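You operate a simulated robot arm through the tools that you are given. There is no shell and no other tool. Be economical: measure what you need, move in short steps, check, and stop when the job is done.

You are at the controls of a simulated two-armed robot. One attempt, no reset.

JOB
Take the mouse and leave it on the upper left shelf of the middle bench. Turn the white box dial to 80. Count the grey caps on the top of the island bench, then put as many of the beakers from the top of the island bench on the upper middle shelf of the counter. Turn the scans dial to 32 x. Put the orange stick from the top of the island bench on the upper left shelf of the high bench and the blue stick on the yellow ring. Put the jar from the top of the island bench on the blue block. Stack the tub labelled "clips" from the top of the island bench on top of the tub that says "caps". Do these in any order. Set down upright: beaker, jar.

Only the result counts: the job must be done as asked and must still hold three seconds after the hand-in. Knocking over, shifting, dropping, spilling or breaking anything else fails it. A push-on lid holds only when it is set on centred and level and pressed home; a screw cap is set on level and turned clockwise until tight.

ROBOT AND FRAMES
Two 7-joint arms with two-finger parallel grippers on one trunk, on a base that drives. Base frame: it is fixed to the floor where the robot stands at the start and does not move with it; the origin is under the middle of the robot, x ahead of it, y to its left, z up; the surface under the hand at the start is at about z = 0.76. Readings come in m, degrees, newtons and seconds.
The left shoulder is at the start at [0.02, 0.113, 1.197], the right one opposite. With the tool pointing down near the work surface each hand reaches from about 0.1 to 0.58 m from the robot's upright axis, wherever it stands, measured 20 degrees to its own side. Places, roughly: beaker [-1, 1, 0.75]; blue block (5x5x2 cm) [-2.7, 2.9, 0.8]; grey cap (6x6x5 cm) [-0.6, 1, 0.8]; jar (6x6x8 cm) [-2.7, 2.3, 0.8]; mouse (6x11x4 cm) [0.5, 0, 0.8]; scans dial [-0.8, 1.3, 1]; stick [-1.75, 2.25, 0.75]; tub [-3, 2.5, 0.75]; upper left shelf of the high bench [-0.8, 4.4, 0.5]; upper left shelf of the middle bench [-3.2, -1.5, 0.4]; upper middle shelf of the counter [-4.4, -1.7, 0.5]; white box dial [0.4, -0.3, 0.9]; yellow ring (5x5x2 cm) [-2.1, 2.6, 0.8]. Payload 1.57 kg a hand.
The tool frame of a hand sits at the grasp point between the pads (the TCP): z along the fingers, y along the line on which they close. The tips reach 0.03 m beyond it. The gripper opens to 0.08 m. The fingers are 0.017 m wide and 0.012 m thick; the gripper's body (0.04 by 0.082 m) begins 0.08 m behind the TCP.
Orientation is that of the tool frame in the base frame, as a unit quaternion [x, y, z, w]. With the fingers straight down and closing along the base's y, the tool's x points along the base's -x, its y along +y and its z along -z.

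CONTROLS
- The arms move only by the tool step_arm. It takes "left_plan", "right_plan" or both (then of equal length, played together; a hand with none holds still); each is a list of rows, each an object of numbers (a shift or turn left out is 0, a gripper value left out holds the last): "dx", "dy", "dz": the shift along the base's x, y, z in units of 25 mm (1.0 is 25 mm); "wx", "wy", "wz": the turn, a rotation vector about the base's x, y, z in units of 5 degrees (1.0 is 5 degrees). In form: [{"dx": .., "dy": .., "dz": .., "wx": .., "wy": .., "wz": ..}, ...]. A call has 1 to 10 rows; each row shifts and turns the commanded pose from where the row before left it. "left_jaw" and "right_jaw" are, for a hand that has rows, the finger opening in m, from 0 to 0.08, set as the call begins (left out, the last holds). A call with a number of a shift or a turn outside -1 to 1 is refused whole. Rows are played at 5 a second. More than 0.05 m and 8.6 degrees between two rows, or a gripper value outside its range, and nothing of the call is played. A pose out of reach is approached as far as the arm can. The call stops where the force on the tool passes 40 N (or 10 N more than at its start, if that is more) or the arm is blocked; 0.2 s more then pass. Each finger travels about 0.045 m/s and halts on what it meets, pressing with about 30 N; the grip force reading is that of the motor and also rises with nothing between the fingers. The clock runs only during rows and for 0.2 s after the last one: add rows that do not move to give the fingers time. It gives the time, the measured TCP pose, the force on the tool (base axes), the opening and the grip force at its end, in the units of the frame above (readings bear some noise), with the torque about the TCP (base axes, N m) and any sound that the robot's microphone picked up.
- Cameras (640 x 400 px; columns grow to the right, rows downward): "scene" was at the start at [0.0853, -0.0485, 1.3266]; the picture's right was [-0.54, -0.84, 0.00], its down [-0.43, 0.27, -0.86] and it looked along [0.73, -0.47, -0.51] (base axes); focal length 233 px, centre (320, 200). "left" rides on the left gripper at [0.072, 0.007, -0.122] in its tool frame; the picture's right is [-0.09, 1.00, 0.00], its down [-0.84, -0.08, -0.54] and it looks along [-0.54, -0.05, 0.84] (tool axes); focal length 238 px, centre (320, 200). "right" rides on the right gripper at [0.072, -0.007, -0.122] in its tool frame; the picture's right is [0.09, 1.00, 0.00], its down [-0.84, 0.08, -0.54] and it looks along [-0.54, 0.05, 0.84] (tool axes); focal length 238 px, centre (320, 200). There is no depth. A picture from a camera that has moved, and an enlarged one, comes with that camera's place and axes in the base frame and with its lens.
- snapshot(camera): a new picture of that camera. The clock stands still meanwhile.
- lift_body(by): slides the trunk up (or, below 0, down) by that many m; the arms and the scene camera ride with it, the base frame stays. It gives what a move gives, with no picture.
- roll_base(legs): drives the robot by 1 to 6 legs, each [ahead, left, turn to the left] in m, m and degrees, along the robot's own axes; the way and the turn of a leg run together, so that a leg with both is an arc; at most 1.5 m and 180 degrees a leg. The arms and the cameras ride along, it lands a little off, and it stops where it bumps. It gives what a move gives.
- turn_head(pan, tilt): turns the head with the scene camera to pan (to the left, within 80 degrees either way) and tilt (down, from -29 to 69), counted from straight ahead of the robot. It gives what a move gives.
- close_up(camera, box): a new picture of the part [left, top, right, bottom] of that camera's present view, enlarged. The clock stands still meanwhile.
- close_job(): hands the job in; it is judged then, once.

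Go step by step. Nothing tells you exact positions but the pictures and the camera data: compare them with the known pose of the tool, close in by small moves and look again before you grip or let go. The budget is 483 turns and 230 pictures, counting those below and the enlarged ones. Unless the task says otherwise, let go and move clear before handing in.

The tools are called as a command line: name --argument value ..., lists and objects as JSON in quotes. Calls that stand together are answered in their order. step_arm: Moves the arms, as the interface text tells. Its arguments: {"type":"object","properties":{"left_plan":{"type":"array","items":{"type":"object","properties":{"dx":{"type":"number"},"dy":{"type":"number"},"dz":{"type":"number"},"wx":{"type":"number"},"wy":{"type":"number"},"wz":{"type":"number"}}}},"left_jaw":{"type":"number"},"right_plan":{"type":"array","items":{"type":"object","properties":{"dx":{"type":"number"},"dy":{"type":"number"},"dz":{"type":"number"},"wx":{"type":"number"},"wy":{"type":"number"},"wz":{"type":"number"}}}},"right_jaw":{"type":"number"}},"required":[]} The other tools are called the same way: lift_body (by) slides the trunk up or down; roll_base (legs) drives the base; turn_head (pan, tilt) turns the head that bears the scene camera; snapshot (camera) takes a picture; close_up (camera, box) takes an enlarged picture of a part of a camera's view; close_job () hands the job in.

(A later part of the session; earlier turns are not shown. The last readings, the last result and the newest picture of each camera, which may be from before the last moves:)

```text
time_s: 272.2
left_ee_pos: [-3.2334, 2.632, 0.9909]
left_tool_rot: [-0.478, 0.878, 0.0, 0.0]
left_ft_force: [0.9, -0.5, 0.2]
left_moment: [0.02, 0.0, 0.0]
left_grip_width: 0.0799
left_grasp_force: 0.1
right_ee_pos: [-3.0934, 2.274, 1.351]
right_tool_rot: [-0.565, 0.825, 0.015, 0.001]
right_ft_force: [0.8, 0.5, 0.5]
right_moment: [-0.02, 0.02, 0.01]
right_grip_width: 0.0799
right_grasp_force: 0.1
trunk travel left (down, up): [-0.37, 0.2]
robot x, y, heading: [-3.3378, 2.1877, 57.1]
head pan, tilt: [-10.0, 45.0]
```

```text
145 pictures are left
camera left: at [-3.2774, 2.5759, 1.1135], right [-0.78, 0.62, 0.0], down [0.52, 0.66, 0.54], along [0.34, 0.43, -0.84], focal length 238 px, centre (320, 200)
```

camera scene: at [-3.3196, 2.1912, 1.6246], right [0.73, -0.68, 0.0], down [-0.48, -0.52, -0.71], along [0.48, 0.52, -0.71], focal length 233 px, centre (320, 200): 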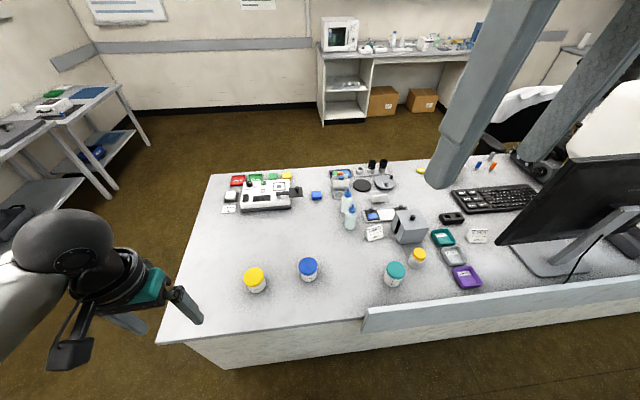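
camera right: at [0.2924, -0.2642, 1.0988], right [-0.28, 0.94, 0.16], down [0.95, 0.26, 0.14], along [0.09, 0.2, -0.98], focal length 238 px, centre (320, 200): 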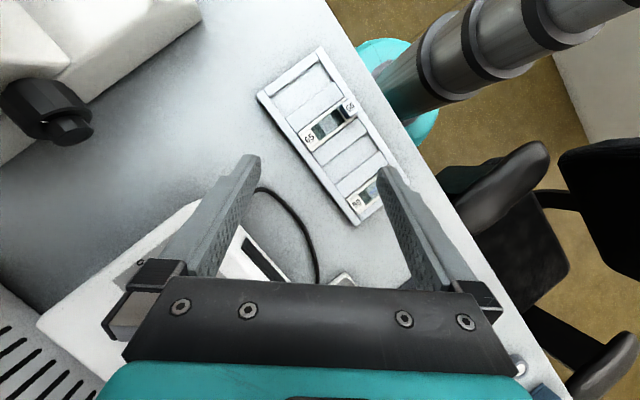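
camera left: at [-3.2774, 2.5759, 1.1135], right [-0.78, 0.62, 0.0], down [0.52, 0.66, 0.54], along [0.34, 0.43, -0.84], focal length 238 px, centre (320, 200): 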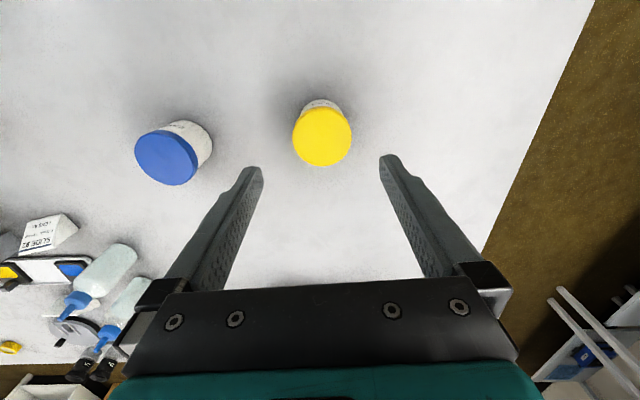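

step_arm --left_plan '[{"dx": 0.32, "dy": 0.52, "dz": -1}, {"dz": -1}, {"dz": -1}, {}]'

snapshot --camera "left"

```text
time_s: 273.2
left_ee_pos: [-3.2265, 2.6448, 0.917]
left_tool_rot: [-0.477, 0.879, 0.001, 0.0]
left_ft_force: [0.4, 0.1, 0.5]
left_moment: [-0.01, 0.0, 0.04]
left_grip_width: 0.0801
left_grasp_force: 0.0
right_ee_pos: [-3.0932, 2.2748, 1.3508]
right_tool_rot: [-0.565, 0.825, 0.014, 0.001]
right_ft_force: [-0.8, 0.7, 0.2]
right_moment: [-0.01, -0.01, 0.01]
right_grip_width: 0.0799
right_grasp_force: 0.0
trunk travel left (down, up): [-0.37, 0.2]
robot x, y, heading: [-3.3371, 2.1915, 57.2]
head pan, tilt: [-10.0, 45.0]
```

```text
144 pictures are left
camera left: at [-3.271, 2.5883, 1.0395], right [-0.78, 0.62, 0.0], down [0.52, 0.66, 0.54], along [0.34, 0.42, -0.84], focal length 238 px, centre (320, 200)
```

left: 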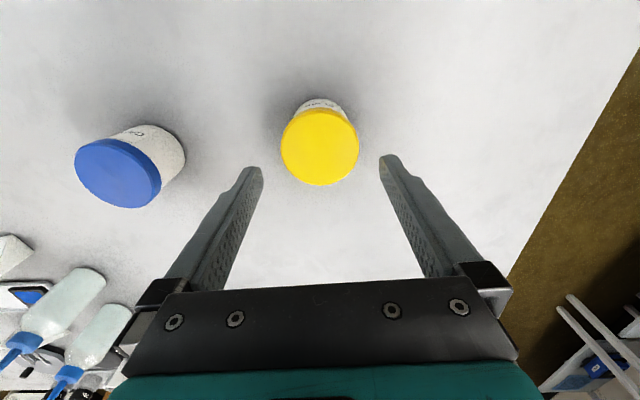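

Aligned. I descend and close.

step_arm --left_plan '[{"dz": -1}, {"dz": -1}, {"dz": -1}, {"dz": -0.5}, {}]'

step_arm --left_plan '[{}, {}, {}, {}]' --left_jaw 0.04

step_arm --left_plan '[{"dz": 0.5}, {"dz": 0.5}, {"dz": 0.5}, {"dz": 0.5}]'

snapshot --camera "left"

```text
time_s: 274.4
left_ee_pos: [-3.2275, 2.646, 0.8307]
left_tool_rot: [-0.477, 0.879, 0.0, 0.0]
left_ft_force: [-0.1, 0.2, 0.4]
left_moment: [0.0, -0.01, 0.0]
left_grip_width: 0.0799
left_grasp_force: 0.0
right_ee_pos: [-3.0932, 2.2738, 1.3506]
right_tool_rot: [-0.564, 0.825, 0.015, 0.001]
right_ft_force: [-0.4, 0.5, -0.4]
right_moment: [0.01, -0.01, -0.02]
right_grip_width: 0.08
right_grasp_force: 0.1
trunk travel left (down, up): [-0.37, 0.2]
robot x, y, heading: [-3.337, 2.1896, 57.1]
head pan, tilt: [-10.0, 45.0]
```

```text
time_s: 275.4
left_ee_pos: [-3.2257, 2.6463, 0.8319]
left_tool_rot: [-0.477, 0.879, 0.0, 0.0]
left_ft_force: [-0.6, -0.1, -0.2]
left_moment: [-0.02, -0.01, 0.04]
left_grip_width: 0.0705
left_grasp_force: 30.4
right_ee_pos: [-3.0935, 2.2748, 1.3494]
right_tool_rot: [-0.565, 0.825, 0.014, 0.001]
right_ft_force: [0.3, -0.6, 0.4]
right_moment: [-0.02, 0.0, -0.01]
right_grip_width: 0.08
right_grasp_force: 0.1
trunk travel left (down, up): [-0.37, 0.2]
robot x, y, heading: [-3.3381, 2.1869, 57.6]
head pan, tilt: [-10.0, 45.0]
```

```text
time_s: 276.4
left_ee_pos: [-3.2266, 2.6478, 0.8807]
left_tool_rot: [-0.479, 0.878, 0.0, 0.0]
left_ft_force: [0.5, -0.1, -0.8]
left_moment: [-0.01, -0.02, 0.02]
left_grip_width: 0.0706
left_grasp_force: 30.2
right_ee_pos: [-3.0932, 2.2747, 1.3501]
right_tool_rot: [-0.565, 0.825, 0.015, 0.002]
right_ft_force: [1.1, 0.1, -0.5]
right_moment: [-0.01, 0.01, 0.0]
right_grip_width: 0.0801
right_grasp_force: 0.1
trunk travel left (down, up): [-0.37, 0.2]
robot x, y, heading: [-3.3363, 2.1882, 57.2]
head pan, tilt: [-10.0, 45.0]
```

```text
143 pictures are left
camera left: at [-3.2713, 2.5899, 1.0023], right [-0.79, 0.62, 0.0], down [0.52, 0.66, 0.54], along [0.34, 0.43, -0.84], focal length 238 px, centre (320, 200)
```

left: 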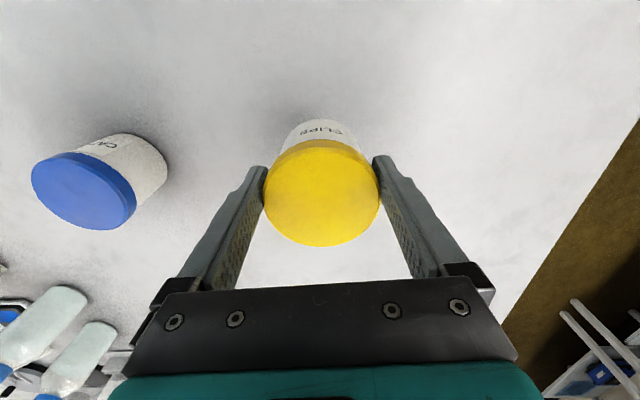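

CLIPS is held. Triangulated, the CAPS lid top is at about (-3.052, 2.549, 0.835). I lift and move over it.

step_arm --left_plan '[{"dz": 1}, {"dz": 1}, {"dz": 0.8}, {"dx": 1, "dy": -0.57}, {"dx": 1, "dy": -0.57}, {"dx": 1, "dy": -0.57}, {"dx": 1, "dy": -0.57}]'

snapshot --camera "left"

snapshot --camera "scene"

```text
time_s: 278.0
left_ee_pos: [-3.1264, 2.589, 0.9522]
left_tool_rot: [-0.477, 0.879, 0.0, 0.0]
left_ft_force: [-0.9, 0.2, -0.5]
left_moment: [-0.03, -0.03, 0.01]
left_grip_width: 0.0705
left_grasp_force: 30.1
right_ee_pos: [-3.0922, 2.2749, 1.3504]
right_tool_rot: [-0.566, 0.824, 0.015, 0.001]
right_ft_force: [0.0, -0.5, -0.3]
right_moment: [-0.01, 0.03, -0.01]
right_grip_width: 0.08
right_grasp_force: 0.0
trunk travel left (down, up): [-0.37, 0.2]
robot x, y, heading: [-3.3397, 2.1881, 56.9]
head pan, tilt: [-10.0, 45.0]
```

```text
142 pictures are left
camera left: at [-3.1697, 2.5317, 1.0738], right [-0.79, 0.62, 0.0], down [0.52, 0.66, 0.54], along [0.34, 0.43, -0.84], focal length 238 px, centre (320, 200)
```

left: 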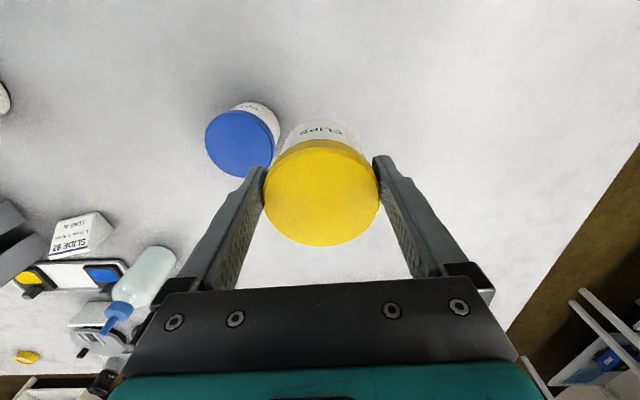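

```text
141 pictures are left
camera scene: at [-3.2767, 2.2566, 1.4246], right [0.73, -0.68, 0.0], down [-0.48, -0.52, -0.71], along [0.48, 0.52, -0.71], focal length 233 px, centre (320, 200)
```

scene: 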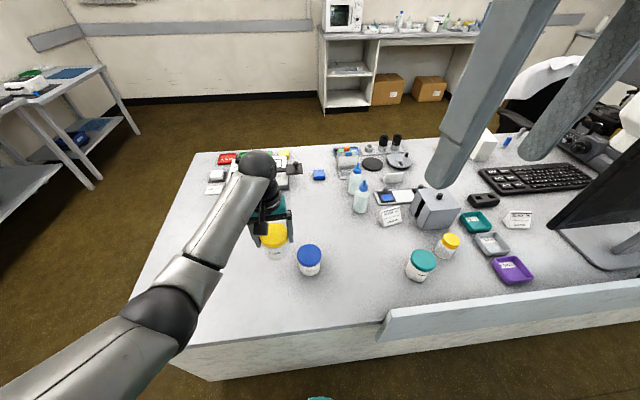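

step_arm --left_plan '[{"dx": 0.99, "dy": -0.56}, {"dx": 0.99, "dy": -0.56}, {"dx": 0.99, "dy": -0.56}, {}, {}]'

close_up --camera "scene" --box '[270, 200, 350, 290]'

```text
time_s: 279.2
left_ee_pos: [-3.0507, 2.5489, 0.9504]
left_tool_rot: [-0.477, 0.879, 0.0, 0.0]
left_ft_force: [0.3, 0.3, -1.8]
left_moment: [0.03, 0.0, 0.01]
left_grip_width: 0.0705
left_grasp_force: 30.0
right_ee_pos: [-3.0937, 2.2749, 1.35]
right_tool_rot: [-0.565, 0.825, 0.015, 0.002]
right_ft_force: [0.6, 0.1, 0.0]
right_moment: [0.0, 0.03, 0.01]
right_grip_width: 0.08
right_grasp_force: 0.0
trunk travel left (down, up): [-0.37, 0.2]
robot x, y, heading: [-3.3379, 2.1884, 57.5]
head pan, tilt: [-10.0, 45.0]
```

```text
4.44 times, centred on (310, 245) of scene
camera zoom: at [-3.2769, 2.2568, 1.4246], right [0.73, -0.68, 0.0], down [-0.48, -0.52, -0.71], along [0.48, 0.52, -0.71], focal length 1037 px, centre (364, 0)
```

zoom: 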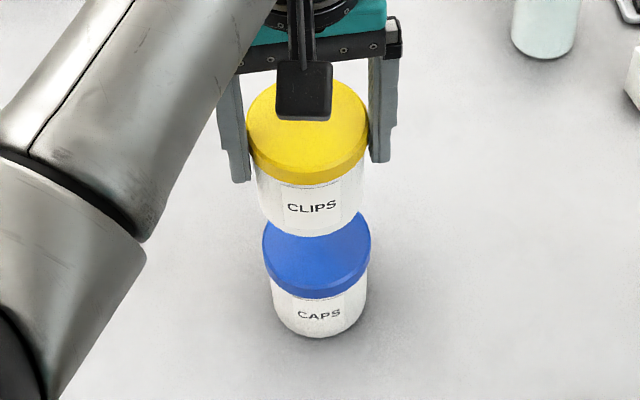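

Well aligned (a few mm). I nudge slightly and lower until contact.

step_arm --left_plan '[{"dx": -0.12, "dy": -0.13, "dz": -0.5}, {"dz": -0.5}, {"dz": -0.3}, {"dz": -0.2}]'

step_arm --left_plan '[{"dz": -0.1}, {"dz": -0.1}, {}]'

```text
time_s: 280.2
left_ee_pos: [-3.054, 2.5449, 0.9124]
left_tool_rot: [-0.477, 0.879, 0.0, 0.0]
left_ft_force: [0.1, 0.4, -2.1]
left_moment: [-0.02, 0.03, 0.01]
left_grip_width: 0.0705
left_grasp_force: 30.2
right_ee_pos: [-3.0933, 2.2747, 1.3495]
right_tool_rot: [-0.565, 0.825, 0.016, 0.002]
right_ft_force: [0.6, 0.0, 0.4]
right_moment: [0.0, -0.02, 0.0]
right_grip_width: 0.0803
right_grasp_force: 0.0
trunk travel left (down, up): [-0.37, 0.2]
robot x, y, heading: [-3.3368, 2.1916, 57.1]
head pan, tilt: [-10.0, 45.0]
```

```text
time_s: 281.0
left_ee_pos: [-3.0567, 2.5449, 0.908]
left_tool_rot: [-0.477, 0.879, -0.001, -0.001]
left_ft_force: [-0.1, 0.4, -1.0]
left_moment: [0.0, -0.02, -0.01]
left_grip_width: 0.0702
left_grasp_force: 30.4
right_ee_pos: [-3.0918, 2.2747, 1.349]
right_tool_rot: [-0.566, 0.825, 0.015, 0.002]
right_ft_force: [-0.2, 0.2, 0.2]
right_moment: [-0.01, 0.02, -0.02]
right_grip_width: 0.0803
right_grasp_force: 0.0
trunk travel left (down, up): [-0.37, 0.2]
robot x, y, heading: [-3.3349, 2.1893, 57.3]
head pan, tilt: [-10.0, 45.0]
```

step_arm --left_plan '[{"dz": -0.1}, {"dz": -0.1}, {}]'

close_up --camera "scene" --box '[270, 200, 350, 290]'

```text
time_s: 281.8
left_ee_pos: [-3.055, 2.5451, 0.9058]
left_tool_rot: [-0.477, 0.879, 0.001, 0.002]
left_ft_force: [-5.0, -0.9, 25.1]
left_moment: [-0.03, 0.63, 0.07]
left_grip_width: 0.0701
left_grasp_force: 30.1
right_ee_pos: [-3.096, 2.2719, 1.3505]
right_tool_rot: [-0.565, 0.825, 0.015, 0.002]
right_ft_force: [0.4, -0.3, 0.7]
right_moment: [0.06, -0.02, -0.01]
right_grip_width: 0.0798
right_grasp_force: 0.0
trunk travel left (down, up): [-0.37, 0.2]
robot x, y, heading: [-3.3367, 2.1887, 57.3]
head pan, tilt: [-10.0, 45.0]
```

```text
4.44 times, centred on (310, 245) of scene
camera zoom: at [-3.279, 2.2554, 1.425], right [0.73, -0.68, 0.0], down [-0.48, -0.52, -0.71], along [0.48, 0.52, -0.71], focal length 1037 px, centre (364, 0)
```

zoom: 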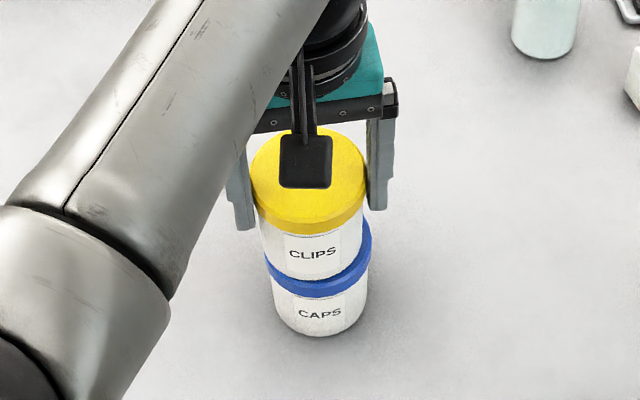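

Contact. It's centred within ~3 mm. I ease off slightly, release, and rise.

step_arm --left_plan '[{"dz": 0.1}, {}]'

step_arm --left_plan '[{}, {}, {}, {"dz": 0.5}, {"dz": 1}, {"dz": 1}, {"dz": 1}]' --left_jaw 0.08

snapshot --camera "left"

close_up --camera "scene" --box '[270, 200, 350, 290]'

```text
time_s: 282.4
left_ee_pos: [-3.056, 2.5448, 0.9073]
left_tool_rot: [-0.477, 0.879, 0.001, 0.002]
left_ft_force: [0.6, 2.3, 15.7]
left_moment: [0.29, -0.06, 0.02]
left_grip_width: 0.0699
left_grasp_force: 30.3
right_ee_pos: [-3.0929, 2.2734, 1.3496]
right_tool_rot: [-0.565, 0.825, 0.015, 0.003]
right_ft_force: [-0.8, 0.6, 0.0]
right_moment: [-0.01, -0.04, -0.02]
right_grip_width: 0.0801
right_grasp_force: 0.1
trunk travel left (down, up): [-0.37, 0.2]
robot x, y, heading: [-3.3374, 2.1924, 57.3]
head pan, tilt: [-10.0, 45.0]
```

```text
time_s: 284.0
left_ee_pos: [-3.0556, 2.5429, 0.9924]
left_tool_rot: [-0.478, 0.879, -0.001, 0.0]
left_ft_force: [0.2, 0.2, 0.6]
left_moment: [0.01, -0.01, 0.0]
left_grip_width: 0.08
left_grasp_force: 0.1
right_ee_pos: [-3.0928, 2.2749, 1.3506]
right_tool_rot: [-0.565, 0.825, 0.015, 0.001]
right_ft_force: [0.1, -0.1, 0.0]
right_moment: [0.0, -0.03, 0.02]
right_grip_width: 0.0799
right_grasp_force: 0.1
trunk travel left (down, up): [-0.37, 0.2]
robot x, y, heading: [-3.3367, 2.1869, 57.3]
head pan, tilt: [-10.0, 45.0]
```

```text
138 pictures are left
camera left: at [-3.099, 2.4864, 1.1142], right [-0.79, 0.62, 0.0], down [0.52, 0.66, 0.54], along [0.34, 0.42, -0.84], focal length 238 px, centre (320, 200)
```

left: 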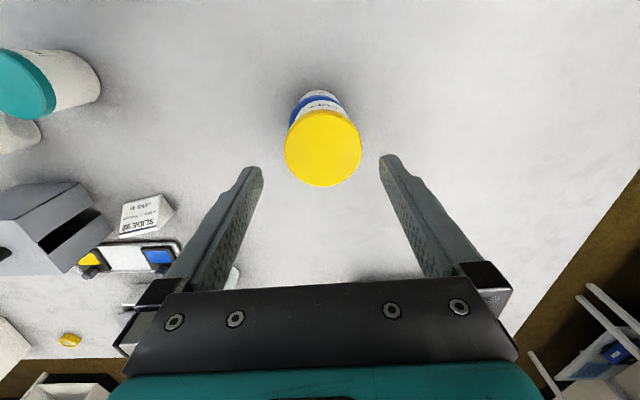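

```text
4.44 times, centred on (310, 245) of scene
camera zoom: at [-3.2771, 2.2568, 1.4246], right [0.73, -0.68, 0.0], down [-0.48, -0.52, -0.71], along [0.48, 0.52, -0.71], focal length 1037 px, centre (364, 0)
```

zoom: 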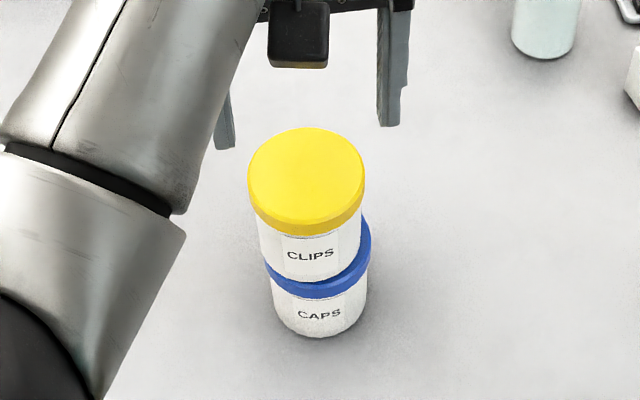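

The tubs are stacked. Next is the jar: I retract the left hand, strafe right, and use the right hand.

step_arm --left_plan '[{"dz": 1}, {"dz": 1}, {"dz": 1, "dx": -0.6, "dy": -0.6}, {"dz": 1, "dx": -0.8, "dy": -0.7}, {"dz": 1, "dx": -0.9, "dy": -0.7}, {"dz": 1, "dx": -0.9, "dy": -0.7}, {"dx": -0.9, "dy": -0.7}, {"dx": -0.9, "dy": -0.7}, {"dx": -0.9, "dy": -0.7}]'

roll_base --legs '[[0.0, -0.28, 0]]'

step_arm --right_plan '[{"dx": 0.9, "dy": 0.5, "dz": -0.7}, {"dx": 0.7, "dy": 0.5, "dz": -0.7}, {"dx": 0.5, "dy": 0.5, "dz": -0.7}, {"dx": 0.5, "dy": 0.5, "dz": -0.7}, {"dx": 0.5, "dy": 0.5, "dz": -0.7}, {"dz": -0.7}, {"dz": -0.7}]' --right_jaw 0.08

snapshot --camera "right"

snapshot --camera "scene"

```text
time_s: 286.0
left_ee_pos: [-3.2045, 2.4244, 1.1425]
left_tool_rot: [-0.478, 0.878, 0.0, -0.001]
left_ft_force: [-0.4, -0.7, 0.4]
left_moment: [0.03, -0.02, 0.01]
left_grip_width: 0.0801
left_grasp_force: 0.0
right_ee_pos: [-3.0931, 2.2746, 1.3492]
right_tool_rot: [-0.565, 0.825, 0.014, 0.002]
right_ft_force: [-0.4, 0.1, 0.8]
right_moment: [0.0, -0.01, 0.0]
right_grip_width: 0.0801
right_grasp_force: 0.1
trunk travel left (down, up): [-0.37, 0.2]
robot x, y, heading: [-3.339, 2.1863, 57.4]
head pan, tilt: [-10.0, 45.0]
```

```text
time_s: 288.0
left_ee_pos: [-2.9634, 2.2695, 1.1415]
left_tool_rot: [-0.475, 0.88, 0.0, 0.0]
left_ft_force: [-1.1, 0.1, 0.7]
left_moment: [0.03, 0.01, -0.04]
left_grip_width: 0.0799
left_grasp_force: 0.0
right_ee_pos: [-2.8536, 2.1172, 1.3503]
right_tool_rot: [-0.563, 0.826, 0.015, 0.001]
right_ft_force: [-0.7, 0.0, 0.4]
right_moment: [0.01, 0.01, 0.0]
right_grip_width: 0.0798
right_grasp_force: 0.0
trunk travel left (down, up): [-0.37, 0.2]
robot x, y, heading: [-3.1024, 2.0324, 57.1]
head pan, tilt: [-10.0, 45.0]
```

```text
time_s: 289.6
left_ee_pos: [-2.9634, 2.2707, 1.1415]
left_tool_rot: [-0.475, 0.88, 0.0, 0.0]
left_ft_force: [-0.1, 0.5, -0.3]
left_moment: [0.0, -0.01, -0.01]
left_grip_width: 0.0799
left_grasp_force: 0.0
right_ee_pos: [-2.7782, 2.1816, 1.2285]
right_tool_rot: [-0.563, 0.826, 0.016, 0.002]
right_ft_force: [-0.4, 0.1, 0.4]
right_moment: [0.02, -0.03, 0.01]
right_grip_width: 0.08
right_grasp_force: 0.0
trunk travel left (down, up): [-0.37, 0.2]
robot x, y, heading: [-3.1028, 2.0335, 56.9]
head pan, tilt: [-10.0, 45.0]
```

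```text
136 pictures are left
camera right: at [-2.7957, 2.1112, 1.3503], right [-0.96, 0.28, 0.02], down [0.24, 0.79, 0.56], along [0.14, 0.54, -0.83], focal length 238 px, centre (320, 200)
```

right: 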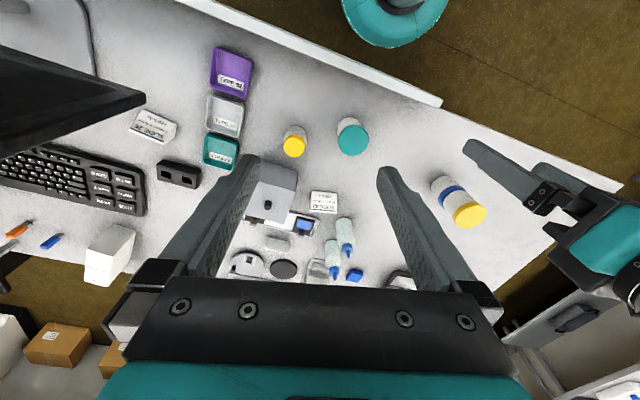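

```text
135 pictures are left
camera scene: at [-3.0383, 2.1025, 1.4245], right [0.73, -0.68, 0.0], down [-0.48, -0.52, -0.71], along [0.48, 0.52, -0.71], focal length 233 px, centre (320, 200)
```

scene: 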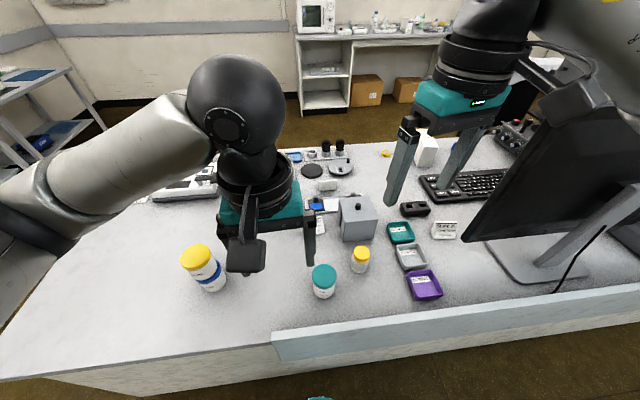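

Jar lid at (-2.697, 2.287). I move the right hand above it and level the tool.

step_arm --right_plan '[{"dx": 0.41, "dy": 0.53, "dz": -0.9, "wx": -0.31, "wy": -0.155}, {"dx": 0.41, "dy": 0.53, "dz": -0.9}, {"dx": 0.41, "dy": 0.53, "dz": -0.9}, {"dx": 0.41, "dy": 0.53, "dz": -0.9}, {"dx": 0.4, "dy": 0.53, "dz": -0.9}, {"dx": 0.4, "dy": 0.53, "dz": -0.9}, {"dx": 0.4, "dy": 0.52, "dz": -0.9}, {"dx": 0.4, "dy": 0.52, "dz": -0.9}, {"dz": -0.9}, {"dz": -0.9}]'

snapshot --camera "right"

snapshot --camera "scene"

```text
time_s: 291.8
left_ee_pos: [-2.9637, 2.2694, 1.1421]
left_tool_rot: [-0.475, 0.88, 0.0, 0.0]
left_ft_force: [-0.8, 0.2, 0.2]
left_moment: [0.0, 0.01, -0.02]
left_grip_width: 0.0799
left_grasp_force: 0.1
right_ee_pos: [-2.6933, 2.2862, 1.0042]
right_tool_rot: [-0.563, 0.826, 0.0, 0.0]
right_ft_force: [0.9, 0.1, -0.7]
right_moment: [0.02, -0.02, 0.0]
right_grip_width: 0.0797
right_grasp_force: 0.1
trunk travel left (down, up): [-0.37, 0.2]
robot x, y, heading: [-3.0985, 2.0341, 57.0]
head pan, tilt: [-10.0, 45.0]
```

```text
134 pictures are left
camera right: at [-2.7135, 2.2184, 1.1274], right [-0.96, 0.28, 0.0], down [0.23, 0.81, 0.54], along [0.15, 0.52, -0.84], focal length 238 px, centre (320, 200)
```

right: 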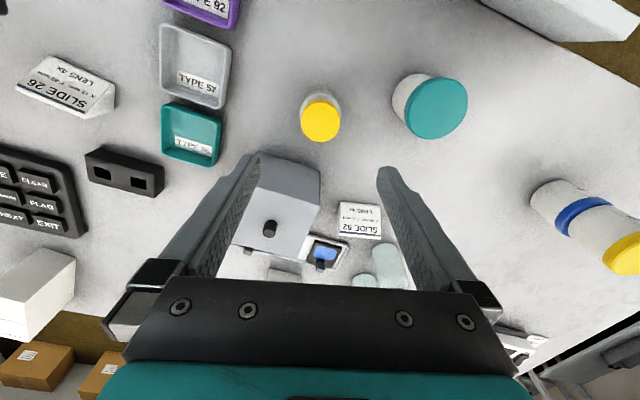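

```text
133 pictures are left
camera scene: at [-3.0383, 2.1025, 1.4246], right [0.73, -0.68, 0.0], down [-0.48, -0.52, -0.71], along [0.48, 0.52, -0.71], focal length 233 px, centre (320, 200)
```

scene: 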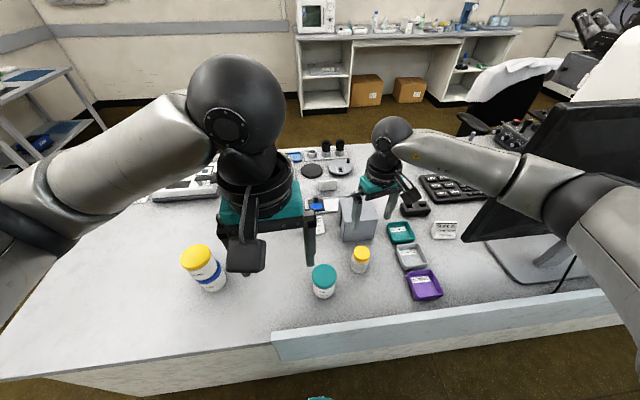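

The right elbow gets close to the monitor, so I retract the right arm and will use the left hand for the jar instead.

step_arm --right_plan '[{"dz": 0.9}, {"dz": 0.9}, {"dx": -0.4, "dy": -0.52, "dz": 0.9}, {"dx": -0.4, "dy": -0.52, "dz": 0.9}, {"dx": -0.4, "dy": -0.53, "dz": 0.9}, {"dx": -0.4, "dy": -0.53, "dz": 0.9}, {"dx": -0.41, "dy": -0.53, "dz": 0.9}, {"dx": -0.41, "dy": -0.53, "dz": 0.9}, {"dx": -0.41, "dy": -0.53, "dz": 0.9}, {"dx": -0.41, "dy": -0.53, "dz": 0.9}]'

step_arm --right_plan '[{"dx": -0.9, "dy": -0.5, "dz": 0.7}, {"dx": -0.7, "dy": -0.5, "dz": 0.7}, {"dx": -0.5, "dy": -0.5, "dz": 0.7}, {"dx": -0.5, "dy": -0.5, "dz": 0.7}, {"dx": -0.4, "dy": -0.4, "dz": 0.7}]'

roll_base --legs '[[0.0, -0.1, 0]]'

snapshot --camera "left"

```text
time_s: 294.0
left_ee_pos: [-2.9645, 2.2689, 1.1411]
left_tool_rot: [-0.475, 0.88, 0.0, -0.001]
left_ft_force: [0.6, -0.4, -0.1]
left_moment: [0.02, 0.0, -0.01]
left_grip_width: 0.0802
left_grasp_force: 0.0
right_ee_pos: [-2.7742, 2.1789, 1.228]
right_tool_rot: [-0.562, 0.827, 0.0, 0.0]
right_ft_force: [0.3, 0.0, -1.0]
right_moment: [-0.01, -0.01, -0.05]
right_grip_width: 0.0801
right_grasp_force: 0.1
trunk travel left (down, up): [-0.37, 0.2]
robot x, y, heading: [-3.0985, 2.0341, 56.9]
head pan, tilt: [-10.0, 45.0]
```

```text
time_s: 295.2
left_ee_pos: [-2.9646, 2.2688, 1.1417]
left_tool_rot: [-0.475, 0.88, 0.0, 0.001]
left_ft_force: [-0.4, -0.2, -0.4]
left_moment: [0.04, -0.01, -0.02]
left_grip_width: 0.0801
left_grasp_force: 0.0
right_ee_pos: [-2.8543, 2.1191, 1.3171]
right_tool_rot: [-0.563, 0.827, 0.001, 0.0]
right_ft_force: [0.4, -0.3, -0.7]
right_moment: [0.01, -0.03, 0.01]
right_grip_width: 0.0799
right_grasp_force: 0.0
trunk travel left (down, up): [-0.37, 0.2]
robot x, y, heading: [-3.0988, 2.0345, 57.0]
head pan, tilt: [-10.0, 45.0]
```

```text
time_s: 296.3
left_ee_pos: [-2.8823, 2.2156, 1.142]
left_tool_rot: [-0.476, 0.88, 0.0, 0.001]
left_ft_force: [0.3, 0.7, 0.2]
left_moment: [0.01, 0.02, 0.04]
left_grip_width: 0.08
left_grasp_force: 0.0
right_ee_pos: [-2.7719, 2.0683, 1.3172]
right_tool_rot: [-0.563, 0.826, 0.001, 0.0]
right_ft_force: [-0.6, -0.9, 0.2]
right_moment: [0.02, 0.07, 0.03]
right_grip_width: 0.0799
right_grasp_force: 0.1
trunk travel left (down, up): [-0.37, 0.2]
robot x, y, heading: [-3.017, 1.9829, 57.1]
head pan, tilt: [-10.0, 45.0]
```

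```text
132 pictures are left
camera left: at [-2.9264, 2.16, 1.2637], right [-0.78, 0.62, 0.0], down [0.52, 0.66, 0.54], along [0.34, 0.42, -0.84], focal length 238 px, centre (320, 200)
```

left: 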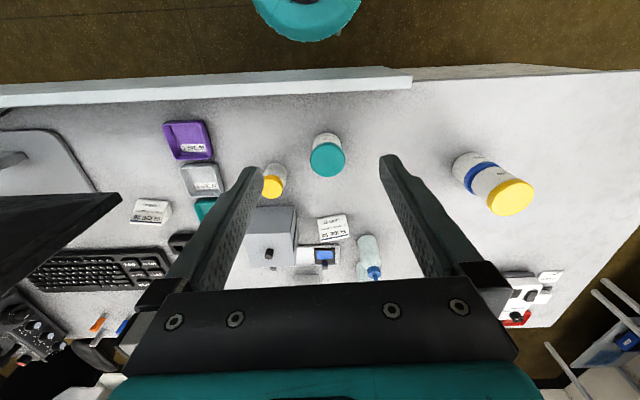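

step_arm --left_plan '[{"dx": 0.93, "dy": 0.36}, {"dx": 0.93, "dy": 0.36}, {"dx": 0.93, "dy": 0.36, "dz": -0.6}, {"dx": 0.93, "dy": 0.36, "dz": -0.6}, {"dx": 0.93, "dy": 0.36, "dz": -0.8}, {"dx": 0.93, "dy": 0.36, "dz": -0.8}, {"dx": 0.93, "dy": 0.36, "dz": -1}, {"dx": 0.93, "dy": 0.36, "dz": -1}, {"dz": -1}, {}]'

snapshot --camera "left"

snapshot --camera "scene"

```text
time_s: 298.5
left_ee_pos: [-2.6993, 2.2877, 0.9938]
left_tool_rot: [-0.476, 0.88, 0.0, 0.0]
left_ft_force: [-0.1, -0.5, 0.0]
left_moment: [0.03, -0.01, 0.01]
left_grip_width: 0.08
left_grasp_force: 0.0
right_ee_pos: [-2.7737, 2.0683, 1.3163]
right_tool_rot: [-0.564, 0.826, -0.001, 0.0]
right_ft_force: [-0.1, -0.3, -0.2]
right_moment: [0.0, -0.01, 0.02]
right_grip_width: 0.0797
right_grasp_force: 0.1
trunk travel left (down, up): [-0.37, 0.2]
robot x, y, heading: [-3.021, 1.9806, 57.0]
head pan, tilt: [-10.0, 45.0]
```

```text
131 pictures are left
camera left: at [-2.743, 2.2301, 1.1156], right [-0.78, 0.62, 0.0], down [0.52, 0.66, 0.54], along [0.34, 0.42, -0.84], focal length 238 px, centre (320, 200)
```

left: 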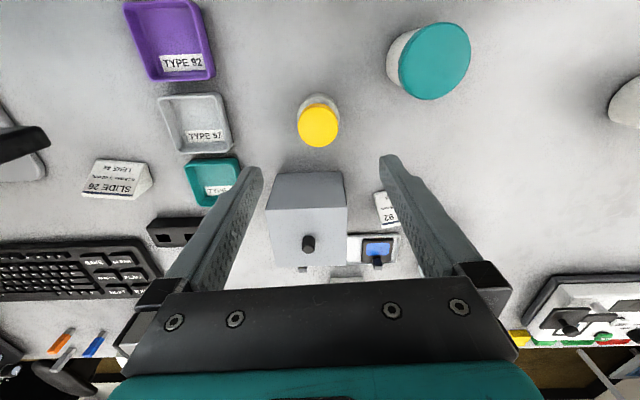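

```text
130 pictures are left
camera scene: at [-2.9575, 2.0499, 1.4246], right [0.73, -0.68, 0.0], down [-0.48, -0.52, -0.71], along [0.48, 0.52, -0.71], focal length 233 px, centre (320, 200)
```

scene: 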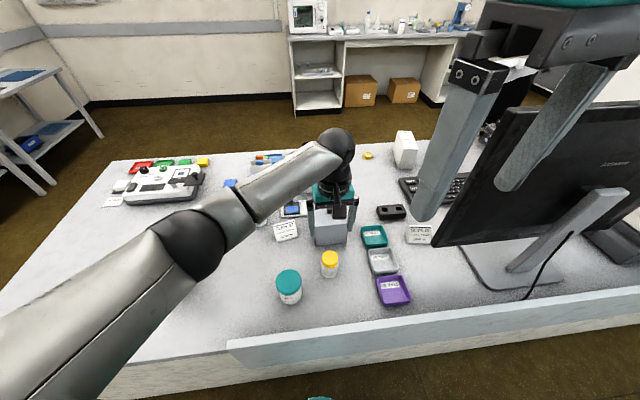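

step_arm --left_plan '[{"dx": 0.2, "dz": -1}, {"dz": -1}, {"dz": -1}, {"dz": -1}, {"dz": -1}, {"dz": -1}, {"dz": -1}, {"dz": -0.7}, {}]'

step_arm --left_plan '[{}, {}, {}, {}]' --left_jaw 0.03

step_arm --left_plan '[{"dz": 0.4}, {"dz": 0.4}, {"dz": 0.6}, {"dz": 0.6}]'

snapshot --camera "left"

```text
time_s: 300.5
left_ee_pos: [-2.6944, 2.2906, 0.8555]
left_tool_rot: [-0.477, 0.879, 0.001, 0.004]
left_ft_force: [0.7, 0.1, 0.4]
left_moment: [0.0, -0.01, -0.01]
left_grip_width: 0.08
left_grasp_force: 0.1
left hand out of reach, approached as far as the arm can: row 6, 7, 8
right_ee_pos: [-2.7735, 2.0681, 1.3161]
right_tool_rot: [-0.563, 0.826, 0.0, 0.0]
right_ft_force: [-0.5, -0.5, 0.3]
right_moment: [-0.02, 0.01, -0.01]
right_grip_width: 0.08
right_grasp_force: 0.0
trunk travel left (down, up): [-0.37, 0.2]
robot x, y, heading: [-3.0187, 1.9828, 56.7]
head pan, tilt: [-10.0, 45.0]
```

```text
time_s: 301.5
left_ee_pos: [-2.6955, 2.2893, 0.8537]
left_tool_rot: [-0.477, 0.879, 0.003, 0.003]
left_ft_force: [2.4, 0.9, 3.7]
left_moment: [0.04, -0.13, -0.06]
left_grip_width: 0.0447
left_grasp_force: 29.8
right_ee_pos: [-2.7731, 2.0687, 1.3163]
right_tool_rot: [-0.563, 0.826, 0.001, 0.0]
right_ft_force: [0.3, 0.5, -0.4]
right_moment: [-0.02, 0.0, 0.01]
right_grip_width: 0.08
right_grasp_force: 0.1
trunk travel left (down, up): [-0.37, 0.2]
robot x, y, heading: [-3.0179, 1.9809, 57.1]
head pan, tilt: [-10.0, 45.0]
```

```text
time_s: 302.5
left_ee_pos: [-2.6978, 2.2877, 0.9027]
left_tool_rot: [-0.476, 0.88, 0.0, 0.0]
left_ft_force: [-0.3, -0.9, -0.5]
left_moment: [0.01, 0.0, 0.01]
left_grip_width: 0.0447
left_grasp_force: 29.9
right_ee_pos: [-2.7727, 2.0689, 1.3164]
right_tool_rot: [-0.564, 0.826, 0.0, 0.0]
right_ft_force: [0.0, -0.3, 0.2]
right_moment: [-0.02, 0.0, 0.02]
right_grip_width: 0.08
right_grasp_force: 0.1
trunk travel left (down, up): [-0.37, 0.2]
robot x, y, heading: [-3.0196, 1.9806, 57.0]
head pan, tilt: [-10.0, 45.0]
```

```text
129 pictures are left
camera left: at [-2.742, 2.2301, 1.0247], right [-0.78, 0.62, 0.0], down [0.52, 0.66, 0.54], along [0.34, 0.42, -0.84], focal length 238 px, centre (320, 200)
```

left: 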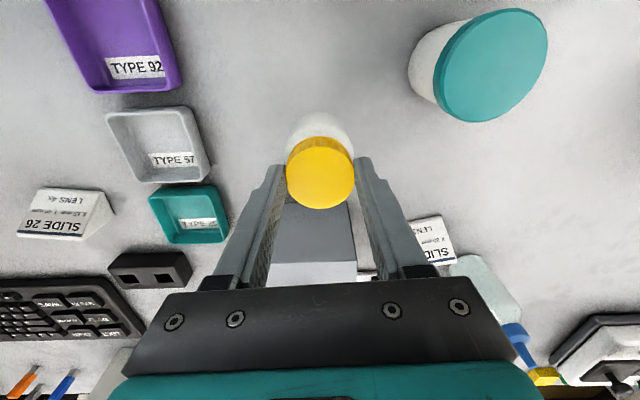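

The hand reached only the cap, but the jar is lifted and held by its cap. I raise and retract carefully, checking the grip.

step_arm --left_plan '[{"dz": 0.7}, {"dz": 0.8}, {"dz": 0.8}, {"dz": 0.8}, {"dz": 0.8}, {"dz": 0.8, "dx": -0.5, "dy": -0.3}, {"dz": 0.6, "dx": -0.7, "dy": -0.4}, {"dz": 0.6, "dx": -0.7, "dy": -0.4}, {"dx": -0.7, "dy": -0.4}, {"dx": -0.7, "dy": -0.4}]'

step_arm --left_plan '[{"dx": -0.8, "dy": -0.2}, {"dx": -0.8, "dy": -0.2}, {"dx": -0.8, "dy": -0.2}, {"dx": -0.7, "dy": -0.2}, {}]'

snapshot --camera "left"

```text
time_s: 304.7
left_ee_pos: [-2.7816, 2.2411, 1.0518]
left_tool_rot: [-0.476, 0.88, 0.0, -0.001]
left_ft_force: [0.2, -0.5, -0.3]
left_moment: [0.0, -0.03, -0.02]
left_grip_width: 0.0449
left_grasp_force: 29.2
right_ee_pos: [-2.7731, 2.0692, 1.3156]
right_tool_rot: [-0.563, 0.826, 0.0, 0.0]
right_ft_force: [0.3, -0.3, -0.3]
right_moment: [0.0, -0.02, -0.01]
right_grip_width: 0.08
right_grasp_force: 0.1
trunk travel left (down, up): [-0.37, 0.2]
robot x, y, heading: [-3.0187, 1.9826, 57.0]
head pan, tilt: [-10.0, 45.0]
```

```text
time_s: 305.9
left_ee_pos: [-2.8577, 2.221, 1.05]
left_tool_rot: [-0.476, 0.879, 0.0, -0.001]
left_ft_force: [-0.4, 0.2, -0.7]
left_moment: [-0.02, 0.01, 0.03]
left_grip_width: 0.0446
left_grasp_force: 30.3
right_ee_pos: [-2.7729, 2.0686, 1.3151]
right_tool_rot: [-0.563, 0.826, 0.0, -0.001]
right_ft_force: [-0.2, 1.4, 1.3]
right_moment: [0.03, -0.01, 0.03]
right_grip_width: 0.08
right_grasp_force: 0.0
trunk travel left (down, up): [-0.37, 0.2]
robot x, y, heading: [-3.0183, 1.9824, 57.1]
head pan, tilt: [-10.0, 45.0]
```

```text
128 pictures are left
camera left: at [-2.9026, 2.163, 1.1722], right [-0.78, 0.62, 0.0], down [0.52, 0.66, 0.54], along [0.34, 0.42, -0.84], focal length 238 px, centre (320, 200)
```

left: 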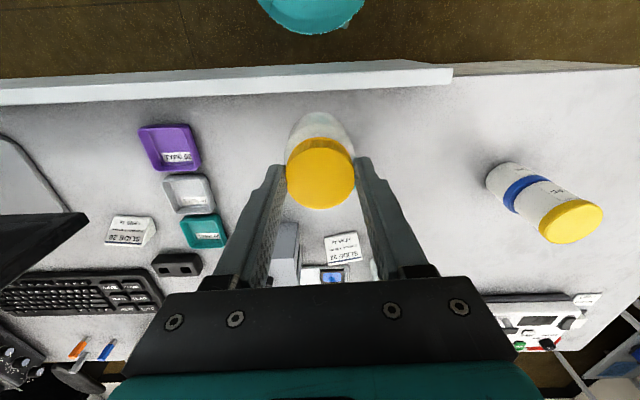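

The jar hangs safely. I drive around the left end of the island to its far side.

roll_base --legs '[[0.0, 1.4, 0]]'

roll_base --legs '[[1.5, 0, 0], [0.4, 0, 0]]'

turn_head --pan -60 --tilt 30

snapshot --camera "scene"

```text
time_s: 312.8
left_ee_pos: [-4.0181, 2.9682, 1.0493]
left_tool_rot: [-0.478, 0.878, -0.001, 0.0]
left_ft_force: [-0.7, 0.0, -1.4]
left_moment: [-0.02, -0.03, 0.0]
left_grip_width: 0.0452
left_grasp_force: 30.3
right_ee_pos: [-3.9316, 2.8168, 1.3163]
right_tool_rot: [-0.566, 0.825, 0.0, 0.001]
right_ft_force: [-0.6, -1.0, -0.8]
right_moment: [-0.01, 0.02, -0.02]
right_grip_width: 0.0799
right_grasp_force: 0.0
trunk travel left (down, up): [-0.37, 0.2]
robot x, y, heading: [-4.176, 2.7308, 57.5]
head pan, tilt: [-10.0, 45.0]
```

```text
time_s: 322.4
left_ee_pos: [-3.0171, 4.6066, 1.0505]
left_tool_rot: [-0.49, 0.872, 0.0, -0.001]
left_ft_force: [-0.4, 0.7, -0.3]
left_moment: [-0.01, 0.0, 0.01]
left_grip_width: 0.0447
left_grasp_force: 30.0
right_ee_pos: [-2.9256, 4.459, 1.3177]
right_tool_rot: [-0.577, 0.817, 0.0, -0.001]
right_ft_force: [-0.1, 0.2, -0.2]
right_moment: [0.0, 0.03, 0.01]
right_grip_width: 0.0801
right_grasp_force: 0.0
trunk travel left (down, up): [-0.37, 0.2]
robot x, y, heading: [-3.1659, 4.3638, 58.9]
head pan, tilt: [-10.0, 45.0]
```

```text
time_s: 323.6
left_ee_pos: [-3.0149, 4.6062, 1.0504]
left_tool_rot: [-0.49, 0.872, 0.0, 0.0]
left_ft_force: [0.0, 0.0, -0.6]
left_moment: [0.02, 0.05, 0.0]
left_grip_width: 0.0444
left_grasp_force: 30.2
right_ee_pos: [-2.9256, 4.4577, 1.3165]
right_tool_rot: [-0.577, 0.817, 0.0, 0.0]
right_ft_force: [0.9, -0.3, 0.4]
right_moment: [0.0, 0.01, -0.01]
right_grip_width: 0.0802
right_grasp_force: 0.0
trunk travel left (down, up): [-0.37, 0.2]
robot x, y, heading: [-3.165, 4.3614, 59.0]
head pan, tilt: [-60.0, 30.0]
```

```text
127 pictures are left
camera scene: at [-3.0721, 4.3706, 1.4472], right [-0.02, -1.0, 0.0], down [-0.5, 0.01, -0.87], along [0.87, -0.02, -0.5], focal length 233 px, centre (320, 200)
```

scene: 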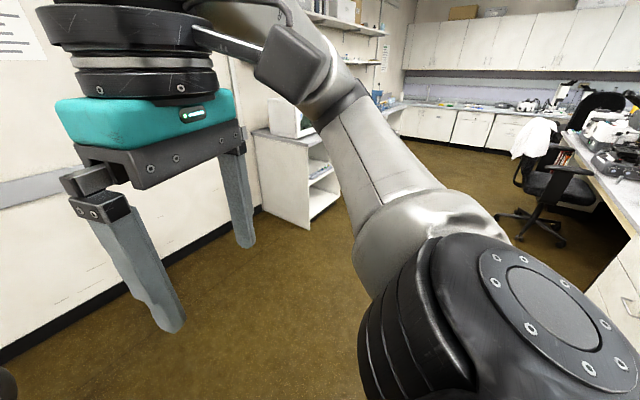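

roll_base --legs '[[0, 0, 178.4], [0, 1.0, 0]]'

turn_head --pan 10 --tilt 40

snapshot --camera "scene"

```text
time_s: 336.0
left_ee_pos: [-2.5179, 3.5572, 1.0503]
left_tool_rot: [0.892, 0.452, 0.0, 0.0]
left_ft_force: [-0.5, -0.3, -1.7]
left_moment: [0.02, -0.01, 0.0]
left_grip_width: 0.0447
left_grasp_force: 29.9
right_ee_pos: [-2.5942, 3.7137, 1.3165]
right_tool_rot: [0.84, 0.542, 0.0, 0.0]
right_ft_force: [0.6, -0.8, -1.1]
right_moment: [-0.02, 0.01, 0.01]
right_grip_width: 0.0798
right_grasp_force: 0.0
trunk travel left (down, up): [-0.37, 0.2]
robot x, y, heading: [-2.3431, 3.7887, -125.9]
head pan, tilt: [-60.0, 30.0]
```

```text
time_s: 337.4
left_ee_pos: [-2.5188, 3.5575, 1.051]
left_tool_rot: [0.892, 0.452, 0.0, 0.0]
left_ft_force: [-0.5, 0.0, 0.6]
left_moment: [0.0, -0.02, 0.0]
left_grip_width: 0.0446
left_grasp_force: 30.0
right_ee_pos: [-2.5939, 3.7131, 1.3165]
right_tool_rot: [0.841, 0.542, 0.0, 0.0]
right_ft_force: [0.4, 0.4, -0.3]
right_moment: [-0.02, -0.02, 0.0]
right_grip_width: 0.0801
right_grasp_force: 0.0
trunk travel left (down, up): [-0.37, 0.2]
robot x, y, heading: [-2.3462, 3.7841, -126.0]
head pan, tilt: [10.0, 40.0]
```

```text
126 pictures are left
camera scene: at [-2.3897, 3.7027, 1.4318], right [-0.9, 0.44, 0.0], down [0.28, 0.58, -0.77], along [-0.34, -0.69, -0.64], focal length 233 px, centre (320, 200)
```

scene: 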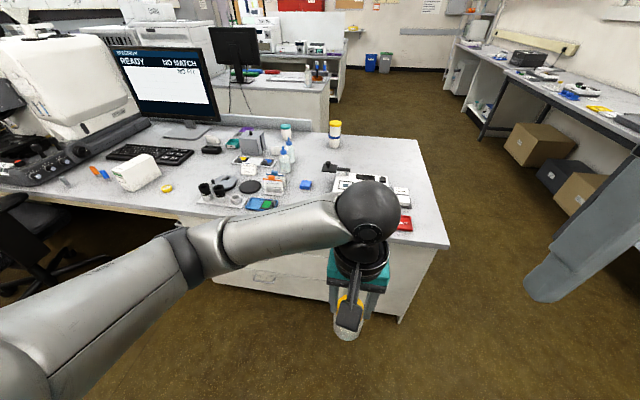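

I see the blue block at (-2.73, 2.86). I straighten heading and approach the bench edge.

roll_base --legs '[[0, 0, 3.3], [0.42, 0.0, 0]]'

turn_head --pan 10 --tilt 50

snapshot --camera "scene"

snapshot --camera "left"

```text
time_s: 340.5
left_ee_pos: [-2.7306, 3.1934, 1.0497]
left_tool_rot: [0.879, 0.478, 0.001, -0.001]
left_ft_force: [0.3, 0.6, -0.8]
left_moment: [0.0, 0.01, 0.01]
left_grip_width: 0.0449
left_grasp_force: 30.3
right_ee_pos: [-2.8168, 3.3447, 1.3164]
right_tool_rot: [0.824, 0.567, 0.0, 0.0]
right_ft_force: [0.1, 0.3, -0.5]
right_moment: [-0.01, -0.01, -0.02]
right_grip_width: 0.08
right_grasp_force: 0.1
trunk travel left (down, up): [-0.37, 0.2]
robot x, y, heading: [-2.5733, 3.4327, -122.7]
head pan, tilt: [10.0, 40.0]
```

```text
time_s: 341.2
left_ee_pos: [-2.73, 3.1938, 1.0496]
left_tool_rot: [0.878, 0.479, 0.0, -0.001]
left_ft_force: [-0.7, 0.4, -0.3]
left_moment: [0.02, -0.01, -0.03]
left_grip_width: 0.0448
left_grasp_force: 29.6
right_ee_pos: [-2.8162, 3.3453, 1.3165]
right_tool_rot: [0.824, 0.567, 0.0, 0.0]
right_ft_force: [0.3, -0.3, 0.1]
right_moment: [-0.03, 0.0, 0.0]
right_grip_width: 0.0801
right_grasp_force: 0.1
trunk travel left (down, up): [-0.37, 0.2]
robot x, y, heading: [-2.5741, 3.4314, -122.4]
head pan, tilt: [10.0, 50.0]
```

```text
125 pictures are left
camera scene: at [-2.6082, 3.3544, 1.4177], right [-0.92, 0.38, 0.0], down [0.29, 0.71, -0.64], along [-0.25, -0.59, -0.77], focal length 233 px, centre (320, 200)
```

scene: 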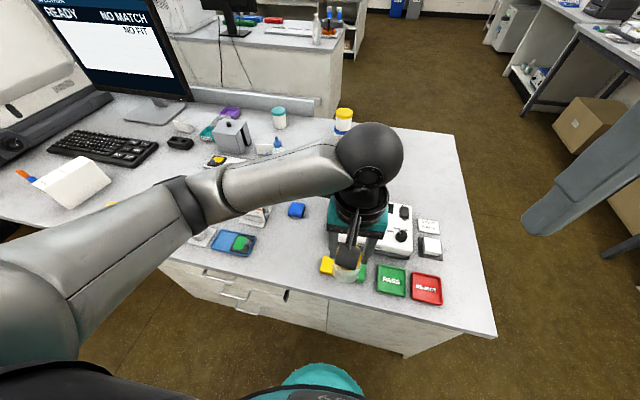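

```text
124 pictures are left
camera left: at [-2.6849, 3.2508, 1.1723], right [0.79, -0.62, 0.0], down [-0.52, -0.66, 0.54], along [-0.33, -0.43, -0.84], focal length 238 px, centre (320, 200)
```

left: 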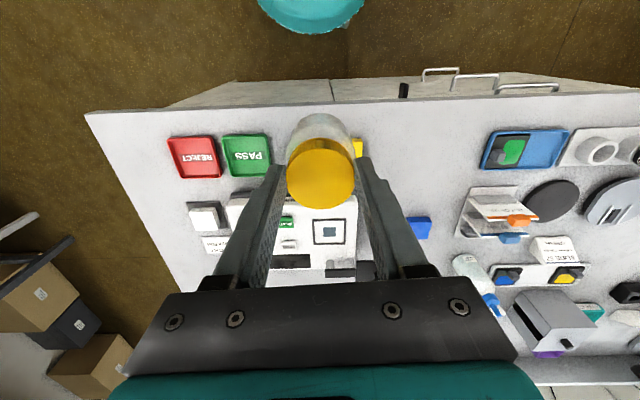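

Block top at (-2.72, 2.87). I inch 5 cm closer and extend the left hand toward it at height.

roll_base --legs '[[0.05, 0.0, 0]]'

step_arm --left_plan '[{"dx": 0.12, "dy": -0.94}, {"dx": 0.12, "dy": -0.94}, {"dx": 0.12, "dy": -0.94}, {"dx": 0.12, "dy": -0.94}, {"dx": 0.12, "dy": -0.94}, {"dx": 0.12, "dy": -0.94}, {"dx": 0.12, "dy": -0.94}, {"dx": 0.12, "dy": -0.94}, {"dx": 0.12, "dy": -0.94}]'

snapshot --camera "left"

snapshot --camera "scene"

```text
time_s: 342.1
left_ee_pos: [-2.7584, 3.1547, 1.0499]
left_tool_rot: [0.878, 0.478, 0.001, 0.0]
left_ft_force: [-0.4, 0.1, -0.5]
left_moment: [0.03, 0.0, 0.0]
left_grip_width: 0.0447
left_grasp_force: 30.2
right_ee_pos: [-2.8428, 3.3039, 1.3171]
right_tool_rot: [0.825, 0.565, 0.001, 0.0]
right_ft_force: [-0.9, -1.0, 0.6]
right_moment: [0.05, -0.02, 0.01]
right_grip_width: 0.08
right_grasp_force: 0.0
trunk travel left (down, up): [-0.37, 0.2]
robot x, y, heading: [-2.5959, 3.3933, -122.8]
head pan, tilt: [10.0, 50.0]
```

```text
time_s: 344.1
left_ee_pos: [-2.7296, 2.9408, 1.05]
left_tool_rot: [0.879, 0.477, 0.0, 0.001]
left_ft_force: [1.1, 0.2, -1.0]
left_moment: [0.02, 0.03, 0.0]
left_grip_width: 0.0447
left_grasp_force: 30.3
right_ee_pos: [-2.8429, 3.3048, 1.3178]
right_tool_rot: [0.825, 0.565, 0.0, 0.0]
right_ft_force: [-0.2, 0.4, -0.1]
right_moment: [0.01, 0.0, 0.02]
right_grip_width: 0.0799
right_grasp_force: 0.0
trunk travel left (down, up): [-0.37, 0.2]
robot x, y, heading: [-2.6009, 3.3923, -122.8]
head pan, tilt: [10.0, 50.0]
```

```text
123 pictures are left
camera left: at [-2.684, 2.9965, 1.1717], right [0.78, -0.62, 0.0], down [-0.52, -0.66, 0.54], along [-0.34, -0.42, -0.84], focal length 238 px, centre (320, 200)
```

left: 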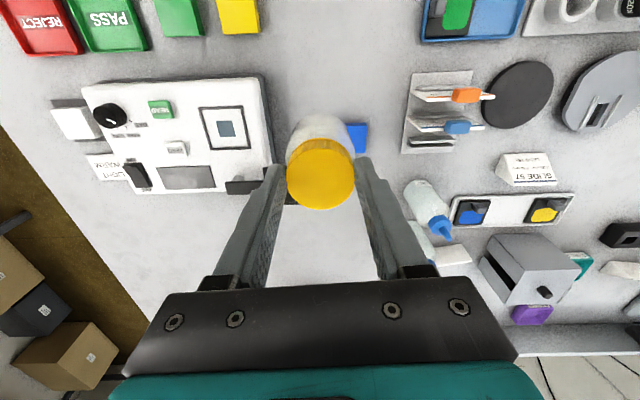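

```text
122 pictures are left
camera scene: at [-2.6343, 3.3136, 1.4176], right [-0.92, 0.39, 0.0], down [0.3, 0.71, -0.64], along [-0.25, -0.59, -0.77], focal length 233 px, centre (320, 200)
```

scene: 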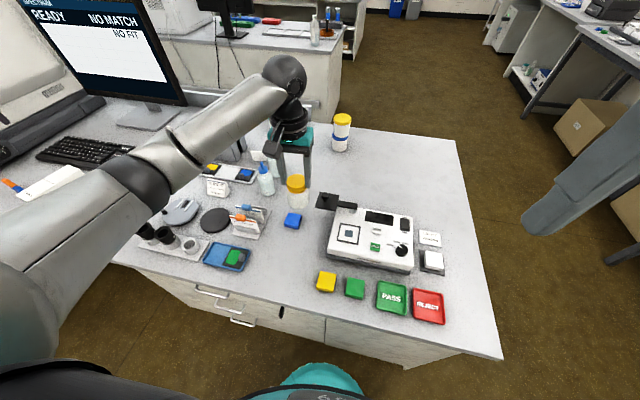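

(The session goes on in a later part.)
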